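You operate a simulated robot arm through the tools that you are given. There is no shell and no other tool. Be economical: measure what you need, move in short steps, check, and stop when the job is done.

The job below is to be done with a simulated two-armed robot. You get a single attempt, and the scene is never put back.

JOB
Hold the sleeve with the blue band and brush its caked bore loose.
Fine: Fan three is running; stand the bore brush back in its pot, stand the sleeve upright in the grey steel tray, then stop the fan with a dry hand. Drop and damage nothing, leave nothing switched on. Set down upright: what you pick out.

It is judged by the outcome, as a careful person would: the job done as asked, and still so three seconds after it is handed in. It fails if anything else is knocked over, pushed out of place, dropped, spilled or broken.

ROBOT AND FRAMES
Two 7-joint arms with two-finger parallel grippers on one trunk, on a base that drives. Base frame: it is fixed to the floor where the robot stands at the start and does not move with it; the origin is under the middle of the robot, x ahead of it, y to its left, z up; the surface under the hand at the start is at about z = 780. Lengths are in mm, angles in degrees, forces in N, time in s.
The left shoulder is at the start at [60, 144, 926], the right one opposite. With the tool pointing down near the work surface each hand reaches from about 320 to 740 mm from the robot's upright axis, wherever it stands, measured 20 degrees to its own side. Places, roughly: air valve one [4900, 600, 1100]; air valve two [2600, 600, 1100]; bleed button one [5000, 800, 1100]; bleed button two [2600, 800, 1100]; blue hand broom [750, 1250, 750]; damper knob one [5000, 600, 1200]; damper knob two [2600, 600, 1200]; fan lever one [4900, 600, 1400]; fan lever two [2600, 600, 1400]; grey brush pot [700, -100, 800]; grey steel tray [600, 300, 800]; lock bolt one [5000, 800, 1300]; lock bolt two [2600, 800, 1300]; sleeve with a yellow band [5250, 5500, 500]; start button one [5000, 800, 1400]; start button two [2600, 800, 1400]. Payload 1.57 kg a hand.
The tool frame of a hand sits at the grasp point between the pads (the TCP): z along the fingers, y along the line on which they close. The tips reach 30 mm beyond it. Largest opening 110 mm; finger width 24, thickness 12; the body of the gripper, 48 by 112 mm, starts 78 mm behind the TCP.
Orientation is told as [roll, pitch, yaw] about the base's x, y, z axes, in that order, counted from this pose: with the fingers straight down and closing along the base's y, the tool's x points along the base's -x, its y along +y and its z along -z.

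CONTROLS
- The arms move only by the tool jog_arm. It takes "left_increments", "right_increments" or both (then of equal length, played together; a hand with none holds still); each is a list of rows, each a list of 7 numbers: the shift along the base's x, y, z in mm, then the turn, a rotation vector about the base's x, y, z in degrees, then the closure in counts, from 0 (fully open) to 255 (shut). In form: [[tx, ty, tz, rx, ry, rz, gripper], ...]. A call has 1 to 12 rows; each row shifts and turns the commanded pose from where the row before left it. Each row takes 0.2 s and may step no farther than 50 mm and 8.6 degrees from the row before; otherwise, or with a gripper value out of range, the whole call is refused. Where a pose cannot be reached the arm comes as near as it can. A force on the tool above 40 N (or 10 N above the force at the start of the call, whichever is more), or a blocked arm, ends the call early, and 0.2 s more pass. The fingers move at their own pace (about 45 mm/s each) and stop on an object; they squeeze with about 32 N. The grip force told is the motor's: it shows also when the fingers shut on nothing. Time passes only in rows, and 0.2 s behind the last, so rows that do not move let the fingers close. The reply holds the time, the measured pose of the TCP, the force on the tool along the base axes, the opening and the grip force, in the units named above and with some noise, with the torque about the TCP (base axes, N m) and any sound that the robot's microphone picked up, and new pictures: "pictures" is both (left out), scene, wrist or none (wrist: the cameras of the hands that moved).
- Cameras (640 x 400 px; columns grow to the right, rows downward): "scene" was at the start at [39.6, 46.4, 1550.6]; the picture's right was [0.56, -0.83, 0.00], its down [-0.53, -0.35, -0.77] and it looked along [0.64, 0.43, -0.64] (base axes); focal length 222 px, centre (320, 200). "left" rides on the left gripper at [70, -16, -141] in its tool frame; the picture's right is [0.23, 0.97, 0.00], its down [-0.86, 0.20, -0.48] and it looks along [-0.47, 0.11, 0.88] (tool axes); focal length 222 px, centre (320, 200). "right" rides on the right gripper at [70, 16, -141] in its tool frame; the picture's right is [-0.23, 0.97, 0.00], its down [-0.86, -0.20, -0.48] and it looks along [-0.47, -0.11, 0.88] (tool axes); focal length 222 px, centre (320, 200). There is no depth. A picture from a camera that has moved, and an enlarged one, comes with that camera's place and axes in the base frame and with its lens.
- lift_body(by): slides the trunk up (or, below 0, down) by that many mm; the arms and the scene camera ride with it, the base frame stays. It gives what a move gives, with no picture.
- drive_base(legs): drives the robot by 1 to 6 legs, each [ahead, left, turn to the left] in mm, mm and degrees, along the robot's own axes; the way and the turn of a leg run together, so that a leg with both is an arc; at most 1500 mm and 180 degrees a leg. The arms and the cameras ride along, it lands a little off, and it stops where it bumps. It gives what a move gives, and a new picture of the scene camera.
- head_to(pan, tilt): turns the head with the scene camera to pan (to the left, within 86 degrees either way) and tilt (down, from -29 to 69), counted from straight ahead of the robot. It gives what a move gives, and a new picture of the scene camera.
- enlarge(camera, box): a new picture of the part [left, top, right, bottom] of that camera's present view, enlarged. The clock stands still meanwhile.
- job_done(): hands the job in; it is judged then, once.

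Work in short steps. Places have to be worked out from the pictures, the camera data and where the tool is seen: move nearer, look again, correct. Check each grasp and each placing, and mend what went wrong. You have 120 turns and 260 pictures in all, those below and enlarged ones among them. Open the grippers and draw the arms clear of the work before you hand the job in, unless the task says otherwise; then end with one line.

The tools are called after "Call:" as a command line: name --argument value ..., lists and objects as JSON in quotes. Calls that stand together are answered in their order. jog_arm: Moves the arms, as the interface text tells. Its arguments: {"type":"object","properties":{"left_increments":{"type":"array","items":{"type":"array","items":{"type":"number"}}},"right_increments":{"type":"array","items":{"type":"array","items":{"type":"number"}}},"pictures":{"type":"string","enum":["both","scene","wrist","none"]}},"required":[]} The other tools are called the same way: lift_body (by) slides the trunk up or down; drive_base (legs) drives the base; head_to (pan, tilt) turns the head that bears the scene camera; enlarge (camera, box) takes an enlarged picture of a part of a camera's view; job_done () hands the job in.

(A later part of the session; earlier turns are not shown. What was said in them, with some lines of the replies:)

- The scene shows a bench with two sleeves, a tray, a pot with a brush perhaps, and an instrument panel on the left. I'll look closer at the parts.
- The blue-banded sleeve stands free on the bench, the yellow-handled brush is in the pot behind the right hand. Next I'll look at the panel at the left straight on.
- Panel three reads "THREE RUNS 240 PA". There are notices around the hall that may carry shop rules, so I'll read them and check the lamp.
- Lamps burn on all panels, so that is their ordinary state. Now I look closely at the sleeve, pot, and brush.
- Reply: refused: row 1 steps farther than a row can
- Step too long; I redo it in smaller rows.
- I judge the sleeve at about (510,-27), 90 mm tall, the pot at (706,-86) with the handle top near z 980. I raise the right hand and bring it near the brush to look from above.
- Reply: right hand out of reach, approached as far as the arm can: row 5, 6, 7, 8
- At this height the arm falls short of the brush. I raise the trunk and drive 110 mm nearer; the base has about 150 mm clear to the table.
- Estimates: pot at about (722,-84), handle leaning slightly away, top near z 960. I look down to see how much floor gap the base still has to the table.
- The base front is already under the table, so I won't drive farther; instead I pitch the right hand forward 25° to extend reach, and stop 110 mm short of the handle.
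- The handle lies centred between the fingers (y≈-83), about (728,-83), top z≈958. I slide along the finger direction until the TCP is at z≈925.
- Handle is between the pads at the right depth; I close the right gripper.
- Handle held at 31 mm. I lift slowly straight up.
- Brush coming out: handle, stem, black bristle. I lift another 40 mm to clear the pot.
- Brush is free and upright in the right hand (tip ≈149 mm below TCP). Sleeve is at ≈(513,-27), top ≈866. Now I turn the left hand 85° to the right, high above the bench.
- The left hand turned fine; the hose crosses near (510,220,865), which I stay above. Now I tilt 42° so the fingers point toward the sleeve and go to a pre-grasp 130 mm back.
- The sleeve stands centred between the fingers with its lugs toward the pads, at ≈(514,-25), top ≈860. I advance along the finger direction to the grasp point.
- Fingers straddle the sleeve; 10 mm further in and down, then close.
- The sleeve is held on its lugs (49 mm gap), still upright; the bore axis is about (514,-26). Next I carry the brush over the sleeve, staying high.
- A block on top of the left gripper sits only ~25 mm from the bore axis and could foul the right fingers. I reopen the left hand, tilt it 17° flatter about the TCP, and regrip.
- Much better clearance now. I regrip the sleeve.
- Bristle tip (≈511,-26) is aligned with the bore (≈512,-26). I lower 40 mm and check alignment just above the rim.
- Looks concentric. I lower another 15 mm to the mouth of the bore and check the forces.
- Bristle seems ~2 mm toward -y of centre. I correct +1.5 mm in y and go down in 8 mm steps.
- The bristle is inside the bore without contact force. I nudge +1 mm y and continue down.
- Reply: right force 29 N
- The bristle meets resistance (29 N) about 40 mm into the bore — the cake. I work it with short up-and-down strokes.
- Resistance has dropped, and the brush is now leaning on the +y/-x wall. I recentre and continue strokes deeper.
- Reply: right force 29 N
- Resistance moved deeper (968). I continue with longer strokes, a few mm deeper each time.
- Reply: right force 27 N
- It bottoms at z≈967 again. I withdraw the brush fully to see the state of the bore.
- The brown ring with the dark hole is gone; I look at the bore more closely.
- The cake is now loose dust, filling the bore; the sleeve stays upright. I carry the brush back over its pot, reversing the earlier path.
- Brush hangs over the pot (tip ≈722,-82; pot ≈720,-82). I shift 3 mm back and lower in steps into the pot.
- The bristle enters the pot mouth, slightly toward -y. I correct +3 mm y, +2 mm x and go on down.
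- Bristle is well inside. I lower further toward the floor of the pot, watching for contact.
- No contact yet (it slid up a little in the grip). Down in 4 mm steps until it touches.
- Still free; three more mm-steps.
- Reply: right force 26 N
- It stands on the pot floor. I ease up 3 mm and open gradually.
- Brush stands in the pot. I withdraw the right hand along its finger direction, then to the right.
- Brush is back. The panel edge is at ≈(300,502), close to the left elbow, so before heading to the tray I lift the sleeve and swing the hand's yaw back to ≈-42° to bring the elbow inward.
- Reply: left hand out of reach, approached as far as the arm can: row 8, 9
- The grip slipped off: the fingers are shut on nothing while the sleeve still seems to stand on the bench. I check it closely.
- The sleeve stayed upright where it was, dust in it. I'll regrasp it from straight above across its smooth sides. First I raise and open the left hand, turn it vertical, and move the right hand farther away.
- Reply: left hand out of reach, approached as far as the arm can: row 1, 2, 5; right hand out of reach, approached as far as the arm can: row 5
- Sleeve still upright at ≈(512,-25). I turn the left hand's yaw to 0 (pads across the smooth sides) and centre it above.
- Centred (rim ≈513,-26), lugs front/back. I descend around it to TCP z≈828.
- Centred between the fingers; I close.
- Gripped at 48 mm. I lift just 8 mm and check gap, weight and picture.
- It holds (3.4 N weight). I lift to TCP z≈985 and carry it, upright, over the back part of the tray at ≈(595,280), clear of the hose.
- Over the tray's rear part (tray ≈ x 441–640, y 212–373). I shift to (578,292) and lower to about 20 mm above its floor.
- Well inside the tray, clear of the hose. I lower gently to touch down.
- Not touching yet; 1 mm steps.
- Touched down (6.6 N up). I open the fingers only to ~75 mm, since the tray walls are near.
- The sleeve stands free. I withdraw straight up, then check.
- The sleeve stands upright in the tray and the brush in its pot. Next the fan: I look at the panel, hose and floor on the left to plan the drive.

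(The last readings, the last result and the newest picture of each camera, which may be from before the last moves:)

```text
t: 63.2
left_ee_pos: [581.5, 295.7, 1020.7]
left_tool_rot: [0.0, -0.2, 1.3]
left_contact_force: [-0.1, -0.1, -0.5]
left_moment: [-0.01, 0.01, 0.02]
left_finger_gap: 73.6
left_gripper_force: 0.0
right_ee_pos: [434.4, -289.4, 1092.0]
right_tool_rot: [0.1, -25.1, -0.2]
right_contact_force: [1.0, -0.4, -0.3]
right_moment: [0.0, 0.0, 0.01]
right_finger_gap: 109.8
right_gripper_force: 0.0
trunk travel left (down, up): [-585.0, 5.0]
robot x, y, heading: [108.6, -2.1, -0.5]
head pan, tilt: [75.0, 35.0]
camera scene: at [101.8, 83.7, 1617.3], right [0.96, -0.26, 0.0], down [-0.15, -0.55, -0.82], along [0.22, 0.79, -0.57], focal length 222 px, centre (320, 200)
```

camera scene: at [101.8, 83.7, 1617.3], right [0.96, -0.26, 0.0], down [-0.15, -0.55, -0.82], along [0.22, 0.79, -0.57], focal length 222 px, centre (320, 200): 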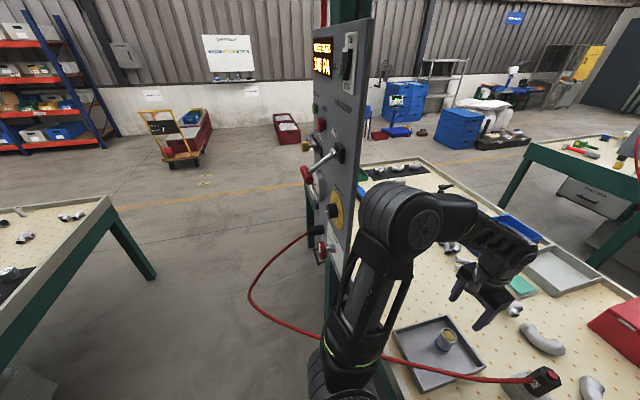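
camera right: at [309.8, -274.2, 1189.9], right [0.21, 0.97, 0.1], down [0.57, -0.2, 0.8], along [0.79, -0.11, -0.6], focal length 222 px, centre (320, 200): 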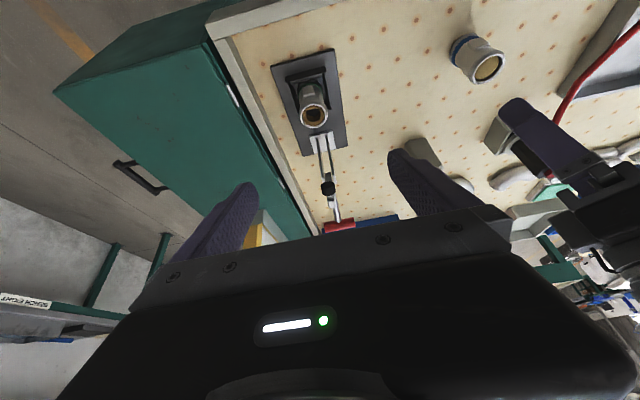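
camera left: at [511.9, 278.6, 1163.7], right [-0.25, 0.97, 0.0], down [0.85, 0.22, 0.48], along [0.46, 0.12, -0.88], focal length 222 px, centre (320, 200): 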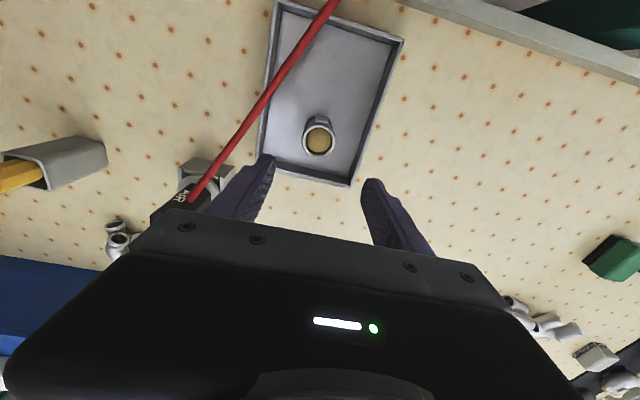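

The hose bows out to about x≈-40 at z≈800–940 in front of the panel; the panel face is at x≈300, y 502–873. I drive straight back 390 mm first (elbow clears the panel by ~80 mm).

Call:
jog_arm --left_increments '[[-20, -15, 30, 0, 0, 0, 85], [-20, -15, 30, 0, 0, 0, 85], [-20, -15, 30, 0, 0, 0, 85]]' --pictures "none"

Call:
drive_base --legs '[[-390, 0, 0]]'

```text
t: 64.0
left_ee_pos: [517.2, 249.0, 1114.3]
left_tool_rot: [0.1, -0.1, 1.4]
left_contact_force: [-0.1, 0.5, 0.1]
left_moment: [-0.01, -0.04, -0.02]
left_finger_gap: 73.3
left_gripper_force: 0.2
right_ee_pos: [434.2, -290.4, 1092.1]
right_tool_rot: [0.2, -25.1, -0.3]
right_contact_force: [-0.2, -0.5, -0.6]
right_moment: [-0.02, 0.02, 0.03]
right_finger_gap: 109.7
right_gripper_force: 0.0
trunk travel left (down, up): [-585.0, 5.0]
robot x, y, heading: [114.1, -2.4, -0.4]
head pan, tilt: [75.0, 35.0]
```

```text
t: 66.4
left_ee_pos: [131.0, 249.6, 1114.8]
left_tool_rot: [0.0, -0.1, 0.8]
left_contact_force: [-0.6, 0.6, 0.2]
left_moment: [0.01, -0.03, -0.02]
left_finger_gap: 73.4
left_gripper_force: 0.1
right_ee_pos: [42.8, -289.9, 1091.9]
right_tool_rot: [0.1, -25.2, -0.7]
right_contact_force: [0.3, -0.1, 0.5]
right_moment: [0.0, 0.02, 0.04]
right_finger_gap: 110.1
right_gripper_force: 0.0
trunk travel left (down, up): [-585.0, 5.0]
robot x, y, heading: [-278.9, 0.2, -0.9]
head pan, tilt: [75.0, 35.0]
camera scene: at [-286.8, 86.8, 1617.4], right [0.96, -0.27, 0.0], down [-0.15, -0.55, -0.82], along [0.22, 0.79, -0.57], focal length 222 px, centre (320, 200)
```

scene: 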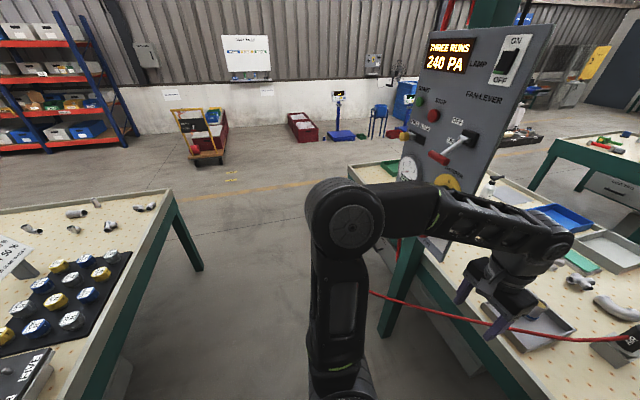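

Now I see the panel's face; I look at it with the head level and the hose below.

Call:
head_to --pan 52 --tilt 18

Call:
enlarge --camera "scene" --box '[260, 80, 460, 240]'

```text
t: 67.3
left_ee_pos: [131.3, 249.4, 1114.3]
left_tool_rot: [0.1, -0.1, 0.9]
left_contact_force: [-0.2, -0.5, 0.6]
left_moment: [0.01, 0.03, -0.01]
left_finger_gap: 73.5
left_gripper_force: 0.0
right_ee_pos: [44.0, -289.8, 1092.0]
right_tool_rot: [-0.1, -25.1, -0.7]
right_contact_force: [0.6, 0.6, 0.4]
right_moment: [-0.03, 0.0, 0.03]
right_finger_gap: 109.7
right_gripper_force: 0.0
trunk travel left (down, up): [-585.0, 5.0]
robot x, y, heading: [-280.5, 2.0, -0.7]
head pan, tilt: [52.0, 18.0]
camera scene: at [-251.4, 75.0, 1644.4], right [0.78, -0.62, 0.0], down [-0.19, -0.24, -0.95], along [0.59, 0.74, -0.31], focal length 222 px, centre (320, 200)
```

scene: 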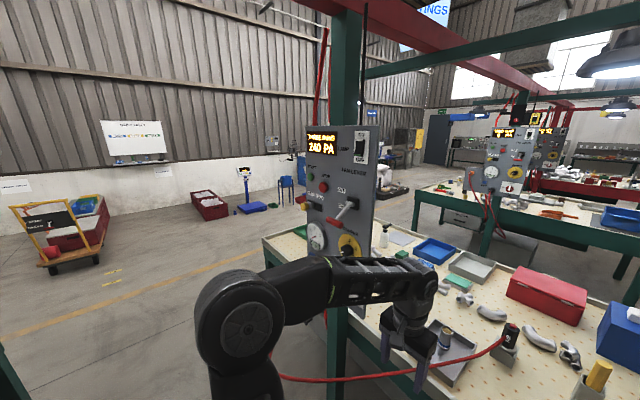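

```text
2.50 times, centred on (360, 160) of scene
camera zoom: at [-251.4, 75.0, 1644.4], right [0.78, -0.62, 0.0], down [-0.19, -0.24, -0.95], along [0.59, 0.74, -0.31], focal length 555 px, centre (220, 300)
```

zoom: 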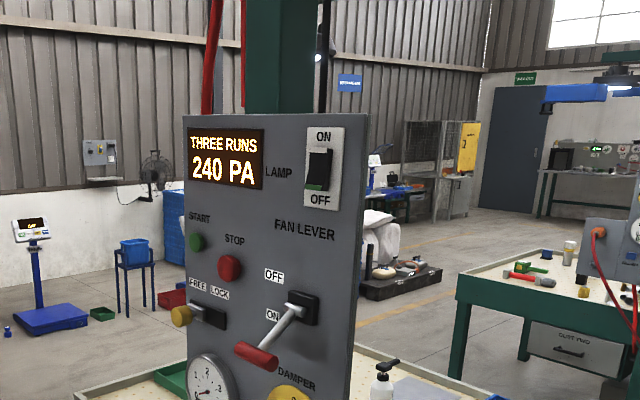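

I compare with panels one and two, which are off, to judge lever positions.

Call:
enlarge --camera "scene" --box '[480, 120, 540, 200]'

Call:
enlarge --camera "scene" --box '[300, 160, 380, 240]'

Call:
enlarge --camera "scene" --box '[90, 110, 180, 170]'

```text
5.00 times, centred on (510, 160) of scene
camera zoom: at [-251.4, 75.0, 1644.4], right [0.78, -0.62, 0.0], down [-0.19, -0.24, -0.95], along [0.59, 0.74, -0.31], focal length 1111 px, centre (-630, 400)
```

zoom: 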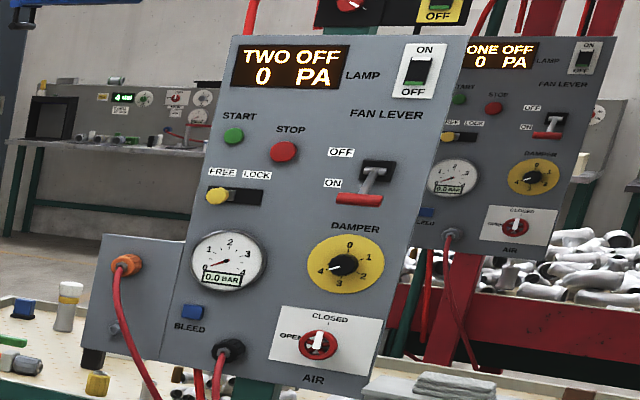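

```text
5.00 times, centred on (340, 200) of scene
camera zoom: at [-251.4, 75.0, 1644.4], right [0.78, -0.62, 0.0], down [-0.19, -0.24, -0.95], along [0.59, 0.74, -0.31], focal length 1111 px, centre (220, 200)
```

zoom: 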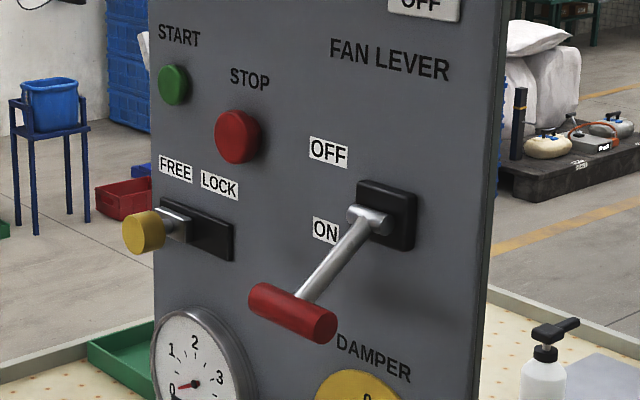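

```text
6.67 times, centred on (135, 140) of scene
camera zoom: at [-251.4, 75.0, 1644.4], right [0.78, -0.62, 0.0], down [-0.19, -0.24, -0.95], along [0.59, 0.74, -0.31], focal length 1481 px, centre (1553, 600)
```

zoom: 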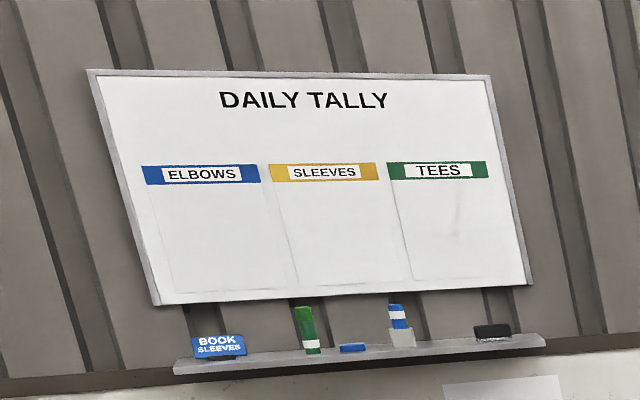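

All three levers hang alike, so STOP is the control to try; it sits at ≈(278,718,1424). I tuck the left hand back and drive 50 back, then 300 left, and look again.

Call:
jog_arm --left_increments '[[-30, 0, 20, 0, 0, 0, 85], [-30, 0, 20, 0, 0, 0, 255], [0, 0, 0, 0, 0, 0, 255], [0, 0, 0, 0, 0, 0, 255]]' --pictures "none"

Call:
drive_base --legs '[[-60, 0, 0.8], [0, 300, 0]]'

Call:
head_to --pan 20 --tilt 40

```text
t: 68.3
left_ee_pos: [69.5, 249.9, 1155.3]
left_tool_rot: [0.0, -0.1, 1.0]
left_contact_force: [0.2, -0.2, -0.1]
left_moment: [0.02, -0.02, 0.0]
left_finger_gap: 3.3
left_gripper_force: 0.1
right_ee_pos: [44.6, -289.5, 1091.7]
right_tool_rot: [0.1, -25.2, -0.7]
right_contact_force: [-0.2, -0.6, 1.5]
right_moment: [0.0, 0.04, 0.0]
right_finger_gap: 109.8
right_gripper_force: 0.1
trunk travel left (down, up): [-585.0, 5.0]
robot x, y, heading: [-282.3, 4.1, -0.7]
head pan, tilt: [52.0, 18.0]
```

```text
t: 70.9
left_ee_pos: [2.1, 561.3, 1154.8]
left_tool_rot: [0.0, 0.0, 2.2]
left_contact_force: [0.8, 0.7, -0.4]
left_moment: [-0.02, -0.03, -0.03]
left_finger_gap: 0.0
left_gripper_force: 21.2
right_ee_pos: [-12.2, 22.9, 1092.1]
right_tool_rot: [0.1, -25.1, 0.6]
right_contact_force: [0.4, 0.8, -0.3]
right_moment: [-0.02, 0.01, -0.04]
right_finger_gap: 110.1
right_gripper_force: 0.0
trunk travel left (down, up): [-585.0, 5.0]
robot x, y, heading: [-337.0, 305.0, 0.8]
head pan, tilt: [52.0, 18.0]
camera scene: at [-314.7, 380.7, 1644.4], right [0.79, -0.61, 0.0], down [-0.19, -0.25, -0.95], along [0.58, 0.76, -0.31], focal length 222 px, centre (320, 200)
```

scene: 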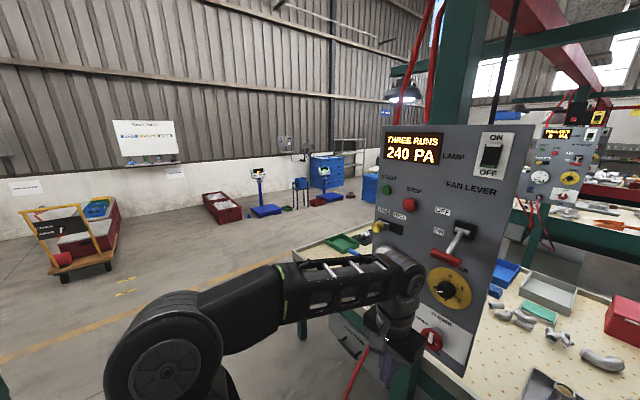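

```text
t: 71.9
left_ee_pos: [1.6, 561.3, 1156.1]
left_tool_rot: [0.0, -0.2, 2.2]
left_contact_force: [-0.1, 0.5, -0.4]
left_moment: [-0.04, 0.06, 0.05]
left_finger_gap: 0.1
left_gripper_force: 21.2
right_ee_pos: [-11.1, 22.5, 1091.8]
right_tool_rot: [0.1, -25.1, 0.6]
right_contact_force: [-0.2, 0.1, 0.8]
right_moment: [-0.01, -0.01, 0.02]
right_finger_gap: 110.0
right_gripper_force: 0.0
trunk travel left (down, up): [-585.0, 5.0]
robot x, y, heading: [-340.9, 310.3, 0.4]
head pan, tilt: [20.0, 40.0]
camera scene: at [-291.7, 335.2, 1609.9], right [0.35, -0.94, 0.0], down [-0.6, -0.23, -0.77], along [0.72, 0.27, -0.64], focal length 222 px, centre (320, 200)
```

scene: 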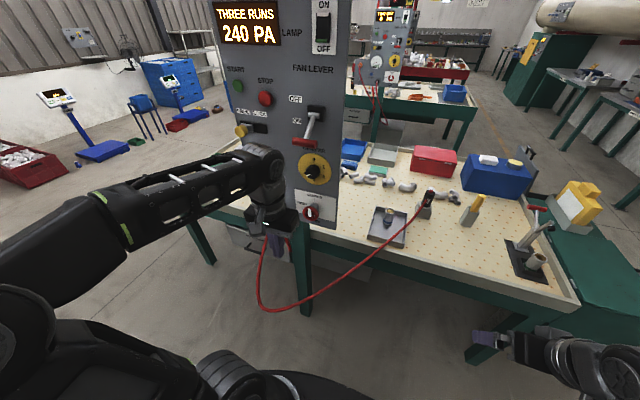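

The hose bow stays near x≈-35, z≈880, below and ahead of the trunk, so I drive 270 mm further left.

Call:
drive_base --legs '[[0, 265, 0]]'

Call:
head_to --pan 8 --tilt 25

```text
t: 73.8
left_ee_pos: [-1.4, 821.9, 1155.2]
left_tool_rot: [0.0, -0.1, 2.2]
left_contact_force: [-0.1, -0.6, 0.1]
left_moment: [-0.03, 0.01, 0.01]
left_finger_gap: 0.3
left_gripper_force: 21.6
right_ee_pos: [-15.2, 282.1, 1092.2]
right_tool_rot: [0.1, -25.1, 0.7]
right_contact_force: [0.1, 0.6, 0.2]
right_moment: [-0.01, -0.02, -0.01]
right_finger_gap: 109.9
right_gripper_force: 0.0
trunk travel left (down, up): [-585.0, 5.0]
robot x, y, heading: [-343.3, 567.7, 1.0]
head pan, tilt: [20.0, 40.0]
camera scene: at [-295.1, 596.0, 1609.8], right [0.36, -0.93, 0.0], down [-0.6, -0.23, -0.77], along [0.72, 0.27, -0.64], focal length 222 px, centre (320, 200)
```

scene: 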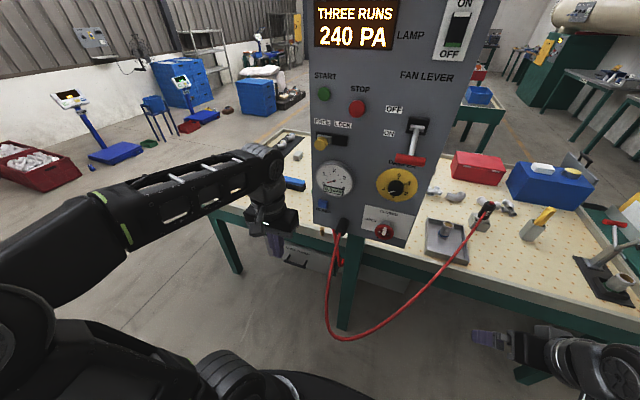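

```text
t: 74.5
left_ee_pos: [-1.6, 822.0, 1155.6]
left_tool_rot: [0.1, 0.0, 2.3]
left_contact_force: [0.0, -0.9, -0.5]
left_moment: [0.0, -0.01, -0.02]
left_finger_gap: 0.2
left_gripper_force: 21.6
right_ee_pos: [-14.7, 282.1, 1091.5]
right_tool_rot: [0.0, -25.1, 0.8]
right_contact_force: [-0.2, -0.6, -0.1]
right_moment: [0.06, -0.04, -0.02]
right_finger_gap: 109.9
right_gripper_force: 0.0
trunk travel left (down, up): [-585.0, 5.0]
robot x, y, heading: [-346.6, 564.3, 0.7]
head pan, tilt: [8.0, 25.0]
camera scene: at [-283.5, 578.5, 1633.1], right [0.15, -0.99, 0.0], down [-0.42, -0.07, -0.91], along [0.9, 0.14, -0.42], focal length 222 px, centre (320, 200)
```

scene: 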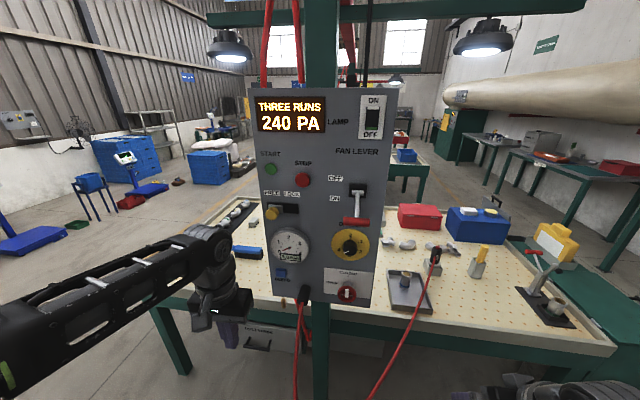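

Good frontal view; I locate the STOP button precisely.

Call:
enlarge --camera "scene" --box '[250, 140, 390, 240]'

```text
4.00 times, centred on (320, 190) of scene
camera zoom: at [-283.5, 578.5, 1633.1], right [0.15, -0.99, 0.0], down [-0.42, -0.07, -0.91], along [0.9, 0.14, -0.42], focal length 889 px, centre (320, 240)
```

zoom: 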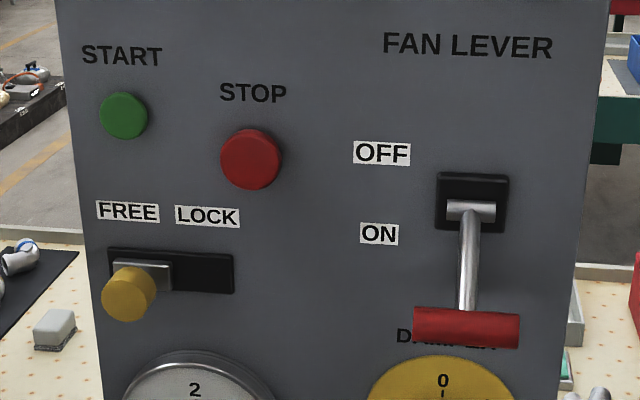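

STOP cap is at ≈(275,713,1428). I pitch the left hand to point at the panel while raising it, staying 150 mm short.

Call:
jog_arm --left_increments '[[5, -10, 25, 0, -8.2, 0, 255], [5, -10, 25, 0, -8.2, 0, 255], [5, -10, 25, 0, -8.2, 0, 255], [8, -10, 25, 0, -8.2, 0, 255], [8, -10, 25, 0, -8.2, 0, 255], [8, -10, 25, 0, -8.2, 0, 255], [8, -10, 25, 0, -8.2, 0, 255], [8, -10, 25, 0, -8.2, 0, 255], [8, -10, 25, 0, -8.2, 0, 255], [8, -10, 25, 0, -8.2, 0, 255], [8, -9, 23, 0, -8.2, 0, 255]]'

```text
t: 76.9
left_ee_pos: [77.7, 708.6, 1428.6]
left_tool_rot: [-99.1, -87.7, 99.0]
left_contact_force: [0.0, -1.0, -0.1]
left_moment: [0.0, -0.01, 0.03]
left_finger_gap: 0.0
left_gripper_force: 21.7
right_ee_pos: [-13.8, 280.4, 1090.4]
right_tool_rot: [0.2, -25.0, 0.7]
right_contact_force: [-0.9, -0.2, -0.5]
right_moment: [0.01, -0.01, 0.04]
right_finger_gap: 109.9
right_gripper_force: 0.0
trunk travel left (down, up): [-585.0, 5.0]
robot x, y, heading: [-344.0, 569.3, 0.6]
head pan, tilt: [8.0, 25.0]
camera scene: at [-283.2, 577.2, 1633.1], right [0.15, -0.99, 0.0], down [-0.42, -0.06, -0.91], along [0.9, 0.14, -0.42], focal length 222 px, centre (320, 200)
camera left: at [-61.9, 690.7, 1359.3], right [0.0, 0.96, -0.27], down [-0.48, 0.23, 0.84], along [0.88, 0.13, 0.47], focal length 222 px, centre (320, 200)
```

scene: 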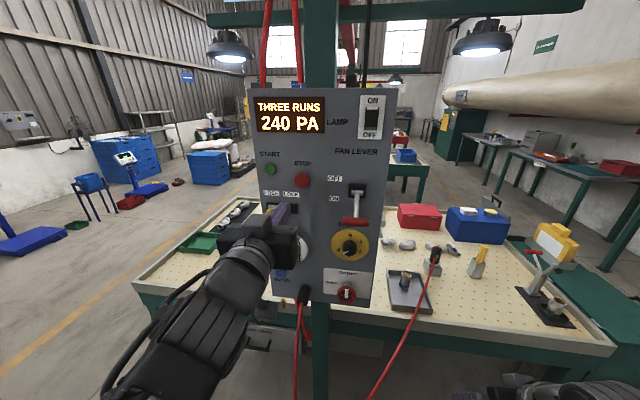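
left: 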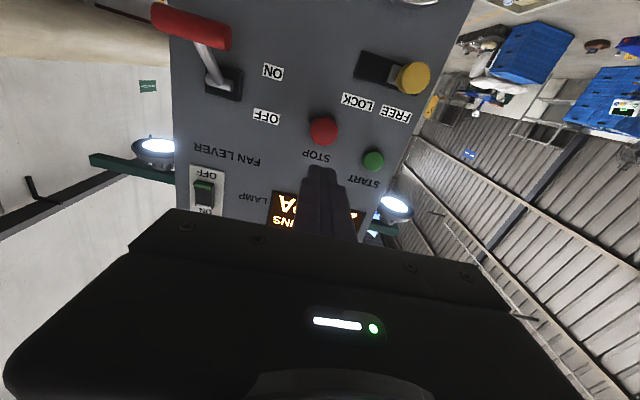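

The STOP button is ahead at (275,715,1427). I advance to about 12 mm before it.

Call:
jog_arm --left_increments '[[40, 5, 0, 0, 0, 0, 255], [40, 0, -1, 0, 0, 0, 255], [40, 0, 0, 0, 0, 0, 255], [30, 0, 0, 0, 0, 0, 255]]'

Call:
enlarge --camera "left" --box '[220, 50, 420, 210]'

Call:
enlarge --camera "scene" --box '[240, 130, 380, 250]'

```text
t: 77.9
left_ee_pos: [227.4, 718.5, 1427.1]
left_tool_rot: [-95.6, -87.7, 95.6]
left_contact_force: [-0.1, 0.0, 0.1]
left_moment: [-0.01, 0.03, -0.01]
left_finger_gap: 0.2
left_gripper_force: 20.8
right_ee_pos: [-12.4, 282.9, 1091.4]
right_tool_rot: [0.1, -25.0, 0.8]
right_contact_force: [0.3, 0.2, -0.3]
right_moment: [0.01, 0.01, 0.01]
right_finger_gap: 109.9
right_gripper_force: 0.1
trunk travel left (down, up): [-585.0, 5.0]
robot x, y, heading: [-342.3, 564.2, 0.9]
head pan, tilt: [8.0, 25.0]
camera scene: at [-282.7, 578.6, 1633.1], right [0.15, -0.99, 0.0], down [-0.42, -0.06, -0.91], along [0.9, 0.14, -0.42], focal length 222 px, centre (320, 200)
camera left: at [87.9, 699.3, 1359.1], right [0.0, 0.96, -0.27], down [-0.48, 0.23, 0.84], along [0.88, 0.13, 0.46], focal length 222 px, centre (320, 200)
```

scene: 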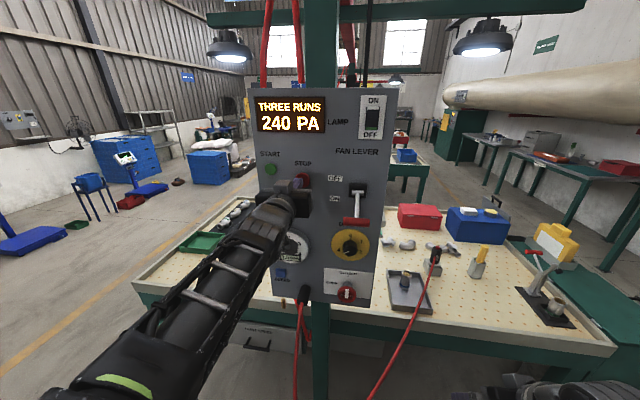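
left: 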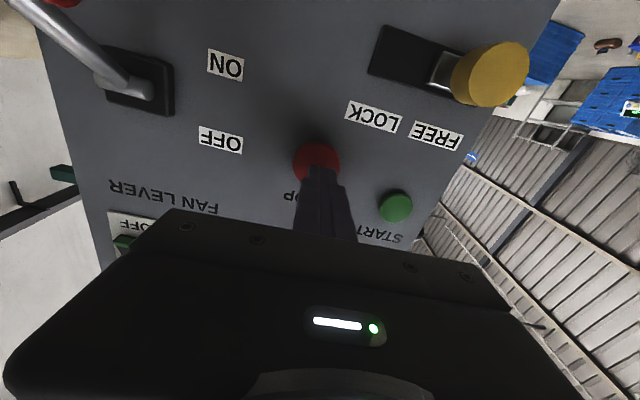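

```text
2.50 times, centred on (320, 130) of left
camera zoom: at [87.9, 699.3, 1359.1], right [0.0, 0.96, -0.27], down [-0.48, 0.23, 0.84], along [0.88, 0.13, 0.46], focal length 555 px, centre (320, 375)
```

zoom: 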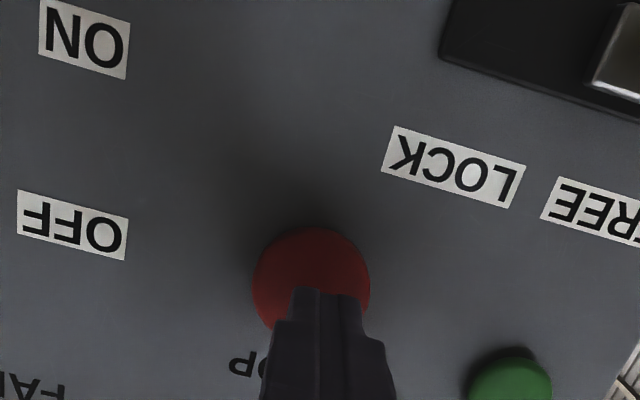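

```text
3.33 times, centred on (310, 190) of scene
camera zoom: at [-282.7, 578.6, 1633.1], right [0.15, -0.99, 0.0], down [-0.42, -0.06, -0.91], along [0.9, 0.14, -0.42], focal length 740 px, centre (353, 233)
```

zoom: 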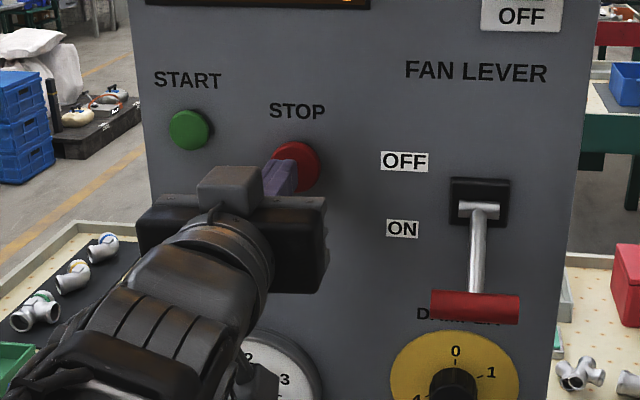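

Lined up within a few mm. I shift 3 mm right and press in gently.

Call:
jog_arm --left_increments '[[8, -3, 0, 0, 0, 0, 255], [5, 0, 0, 0, 0, 0, 255], [4, 0, 0, 0, 0, 0, 255], [4, 0, 0, 0, 0, 0, 255]]' --pictures "scene"

```text
t: 78.9
left_ee_pos: [246.3, 713.7, 1428.5]
left_tool_rot: [-98.3, -87.6, 98.4]
left_contact_force: [-11.7, 3.0, -0.1]
left_moment: [0.03, 0.05, 0.06]
left_finger_gap: 0.0
left_gripper_force: 20.9
right_ee_pos: [-16.4, 282.6, 1092.8]
right_tool_rot: [0.1, -25.2, 0.9]
right_contact_force: [-0.6, 1.1, -0.2]
right_moment: [0.0, -0.01, -0.02]
right_finger_gap: 110.1
right_gripper_force: 0.1
trunk travel left (down, up): [-585.0, 5.0]
robot x, y, heading: [-343.8, 567.0, 0.9]
head pan, tilt: [8.0, 25.0]
heard: click
camera scene: at [-286.2, 579.2, 1633.2], right [0.15, -0.99, 0.0], down [-0.42, -0.07, -0.91], along [0.9, 0.14, -0.42], focal length 222 px, centre (320, 200)
```

scene: 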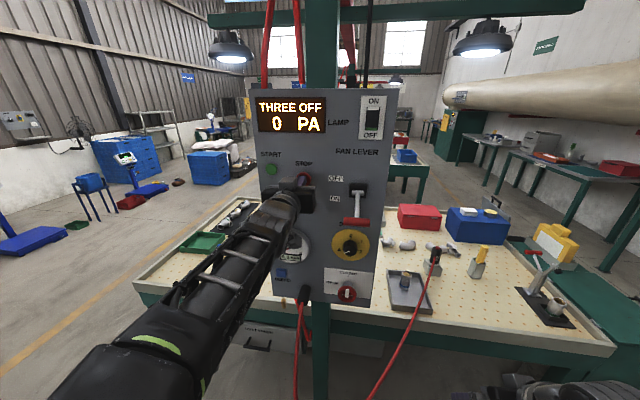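

A click, and the display reads "THREE OFF 0 PA". I withdraw the hand straight back.

Call:
jog_arm --left_increments '[[-15, 0, 0, 0, 0, 0, 255], [-40, 0, 0, 0, 0, 0, 255], [-45, 0, 0, 0, 0, 0, 255], [-45, 0, 0, 0, 0, 0, 120], [0, 0, 0, 0, 0, 0, 0], [0, 0, 0, 0, 0, 0, 0], [0, 0, 0, 0, 0, 0, 0]]' --pictures "scene"

Call:
enlarge --camera "scene" --box '[240, 80, 400, 320]'

Call:
enlarge --camera "scene" --box '[370, 200, 630, 360]'

```text
t: 80.5
left_ee_pos: [103.3, 714.0, 1426.6]
left_tool_rot: [-96.1, -87.6, 96.1]
left_contact_force: [-0.2, 0.7, -0.3]
left_moment: [-0.01, -0.02, 0.02]
left_finger_gap: 83.8
left_gripper_force: 0.1
right_ee_pos: [-14.6, 281.5, 1091.2]
right_tool_rot: [0.2, -25.1, 0.8]
right_contact_force: [0.1, 0.0, -0.4]
right_moment: [-0.01, 0.03, 0.0]
right_finger_gap: 109.9
right_gripper_force: 0.1
trunk travel left (down, up): [-585.0, 5.0]
robot x, y, heading: [-345.1, 565.4, 0.9]
head pan, tilt: [8.0, 25.0]
camera scene: at [-283.1, 578.4, 1633.1], right [0.15, -0.99, 0.0], down [-0.42, -0.06, -0.91], along [0.9, 0.14, -0.42], focal length 222 px, centre (320, 200)
```

scene: 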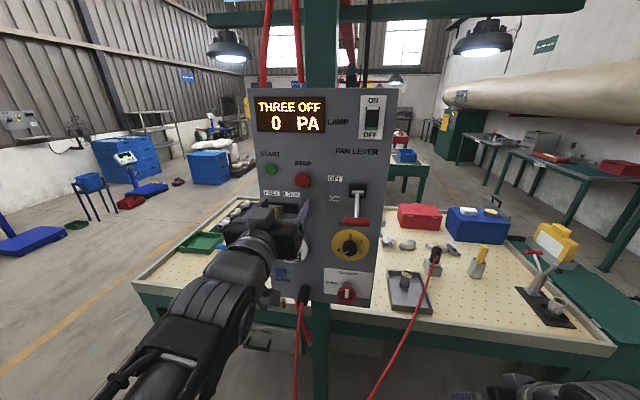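

```text
1.67 times, centred on (320, 200) of scene
camera zoom: at [-283.1, 578.4, 1633.1], right [0.15, -0.99, 0.0], down [-0.42, -0.06, -0.91], along [0.9, 0.14, -0.42], focal length 370 px, centre (320, 200)
```

zoom: 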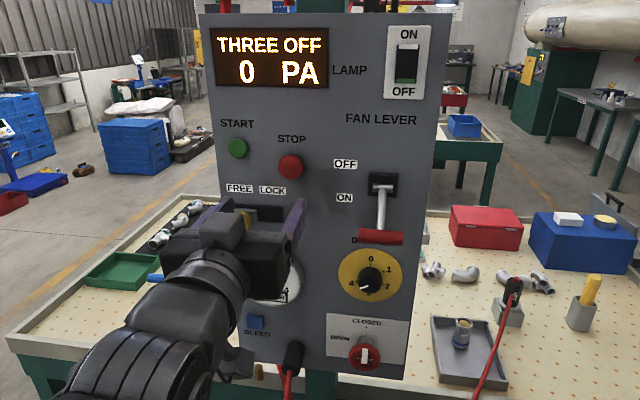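

```text
2.46 times, centred on (500, 280) of scene
camera zoom: at [-283.1, 578.4, 1633.1], right [0.15, -0.99, 0.0], down [-0.42, -0.06, -0.91], along [0.9, 0.14, -0.42], focal length 547 px, centre (-123, 3)
```

zoom: 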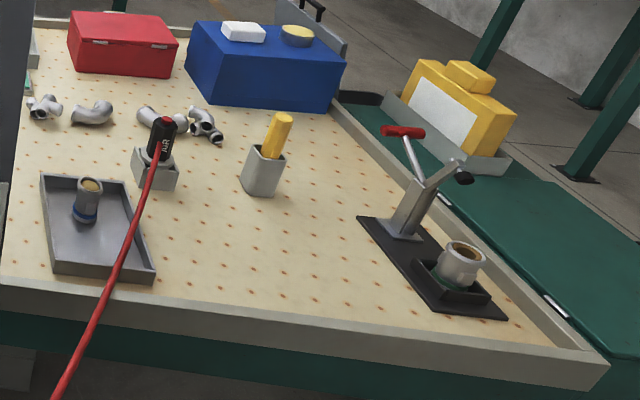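

Fan three reads off, the sleeve stands in the tray and the brush in its pot. Both grippers are open and clear of the work, so I hand in.

Call:
job_done

```text
The job is handed in.
```

The blue-banded sleeve's bore is brushed loose, with the loosened dust still in it. The brush is back in its pot, the sleeve stands upright in the grey steel tray, and fan three is stopped (display "THREE OFF, 0 PA"). While I was lifting the sleeve toward the tray, my first grip slipped off it, but it stayed upright on the bench and I regripped it.
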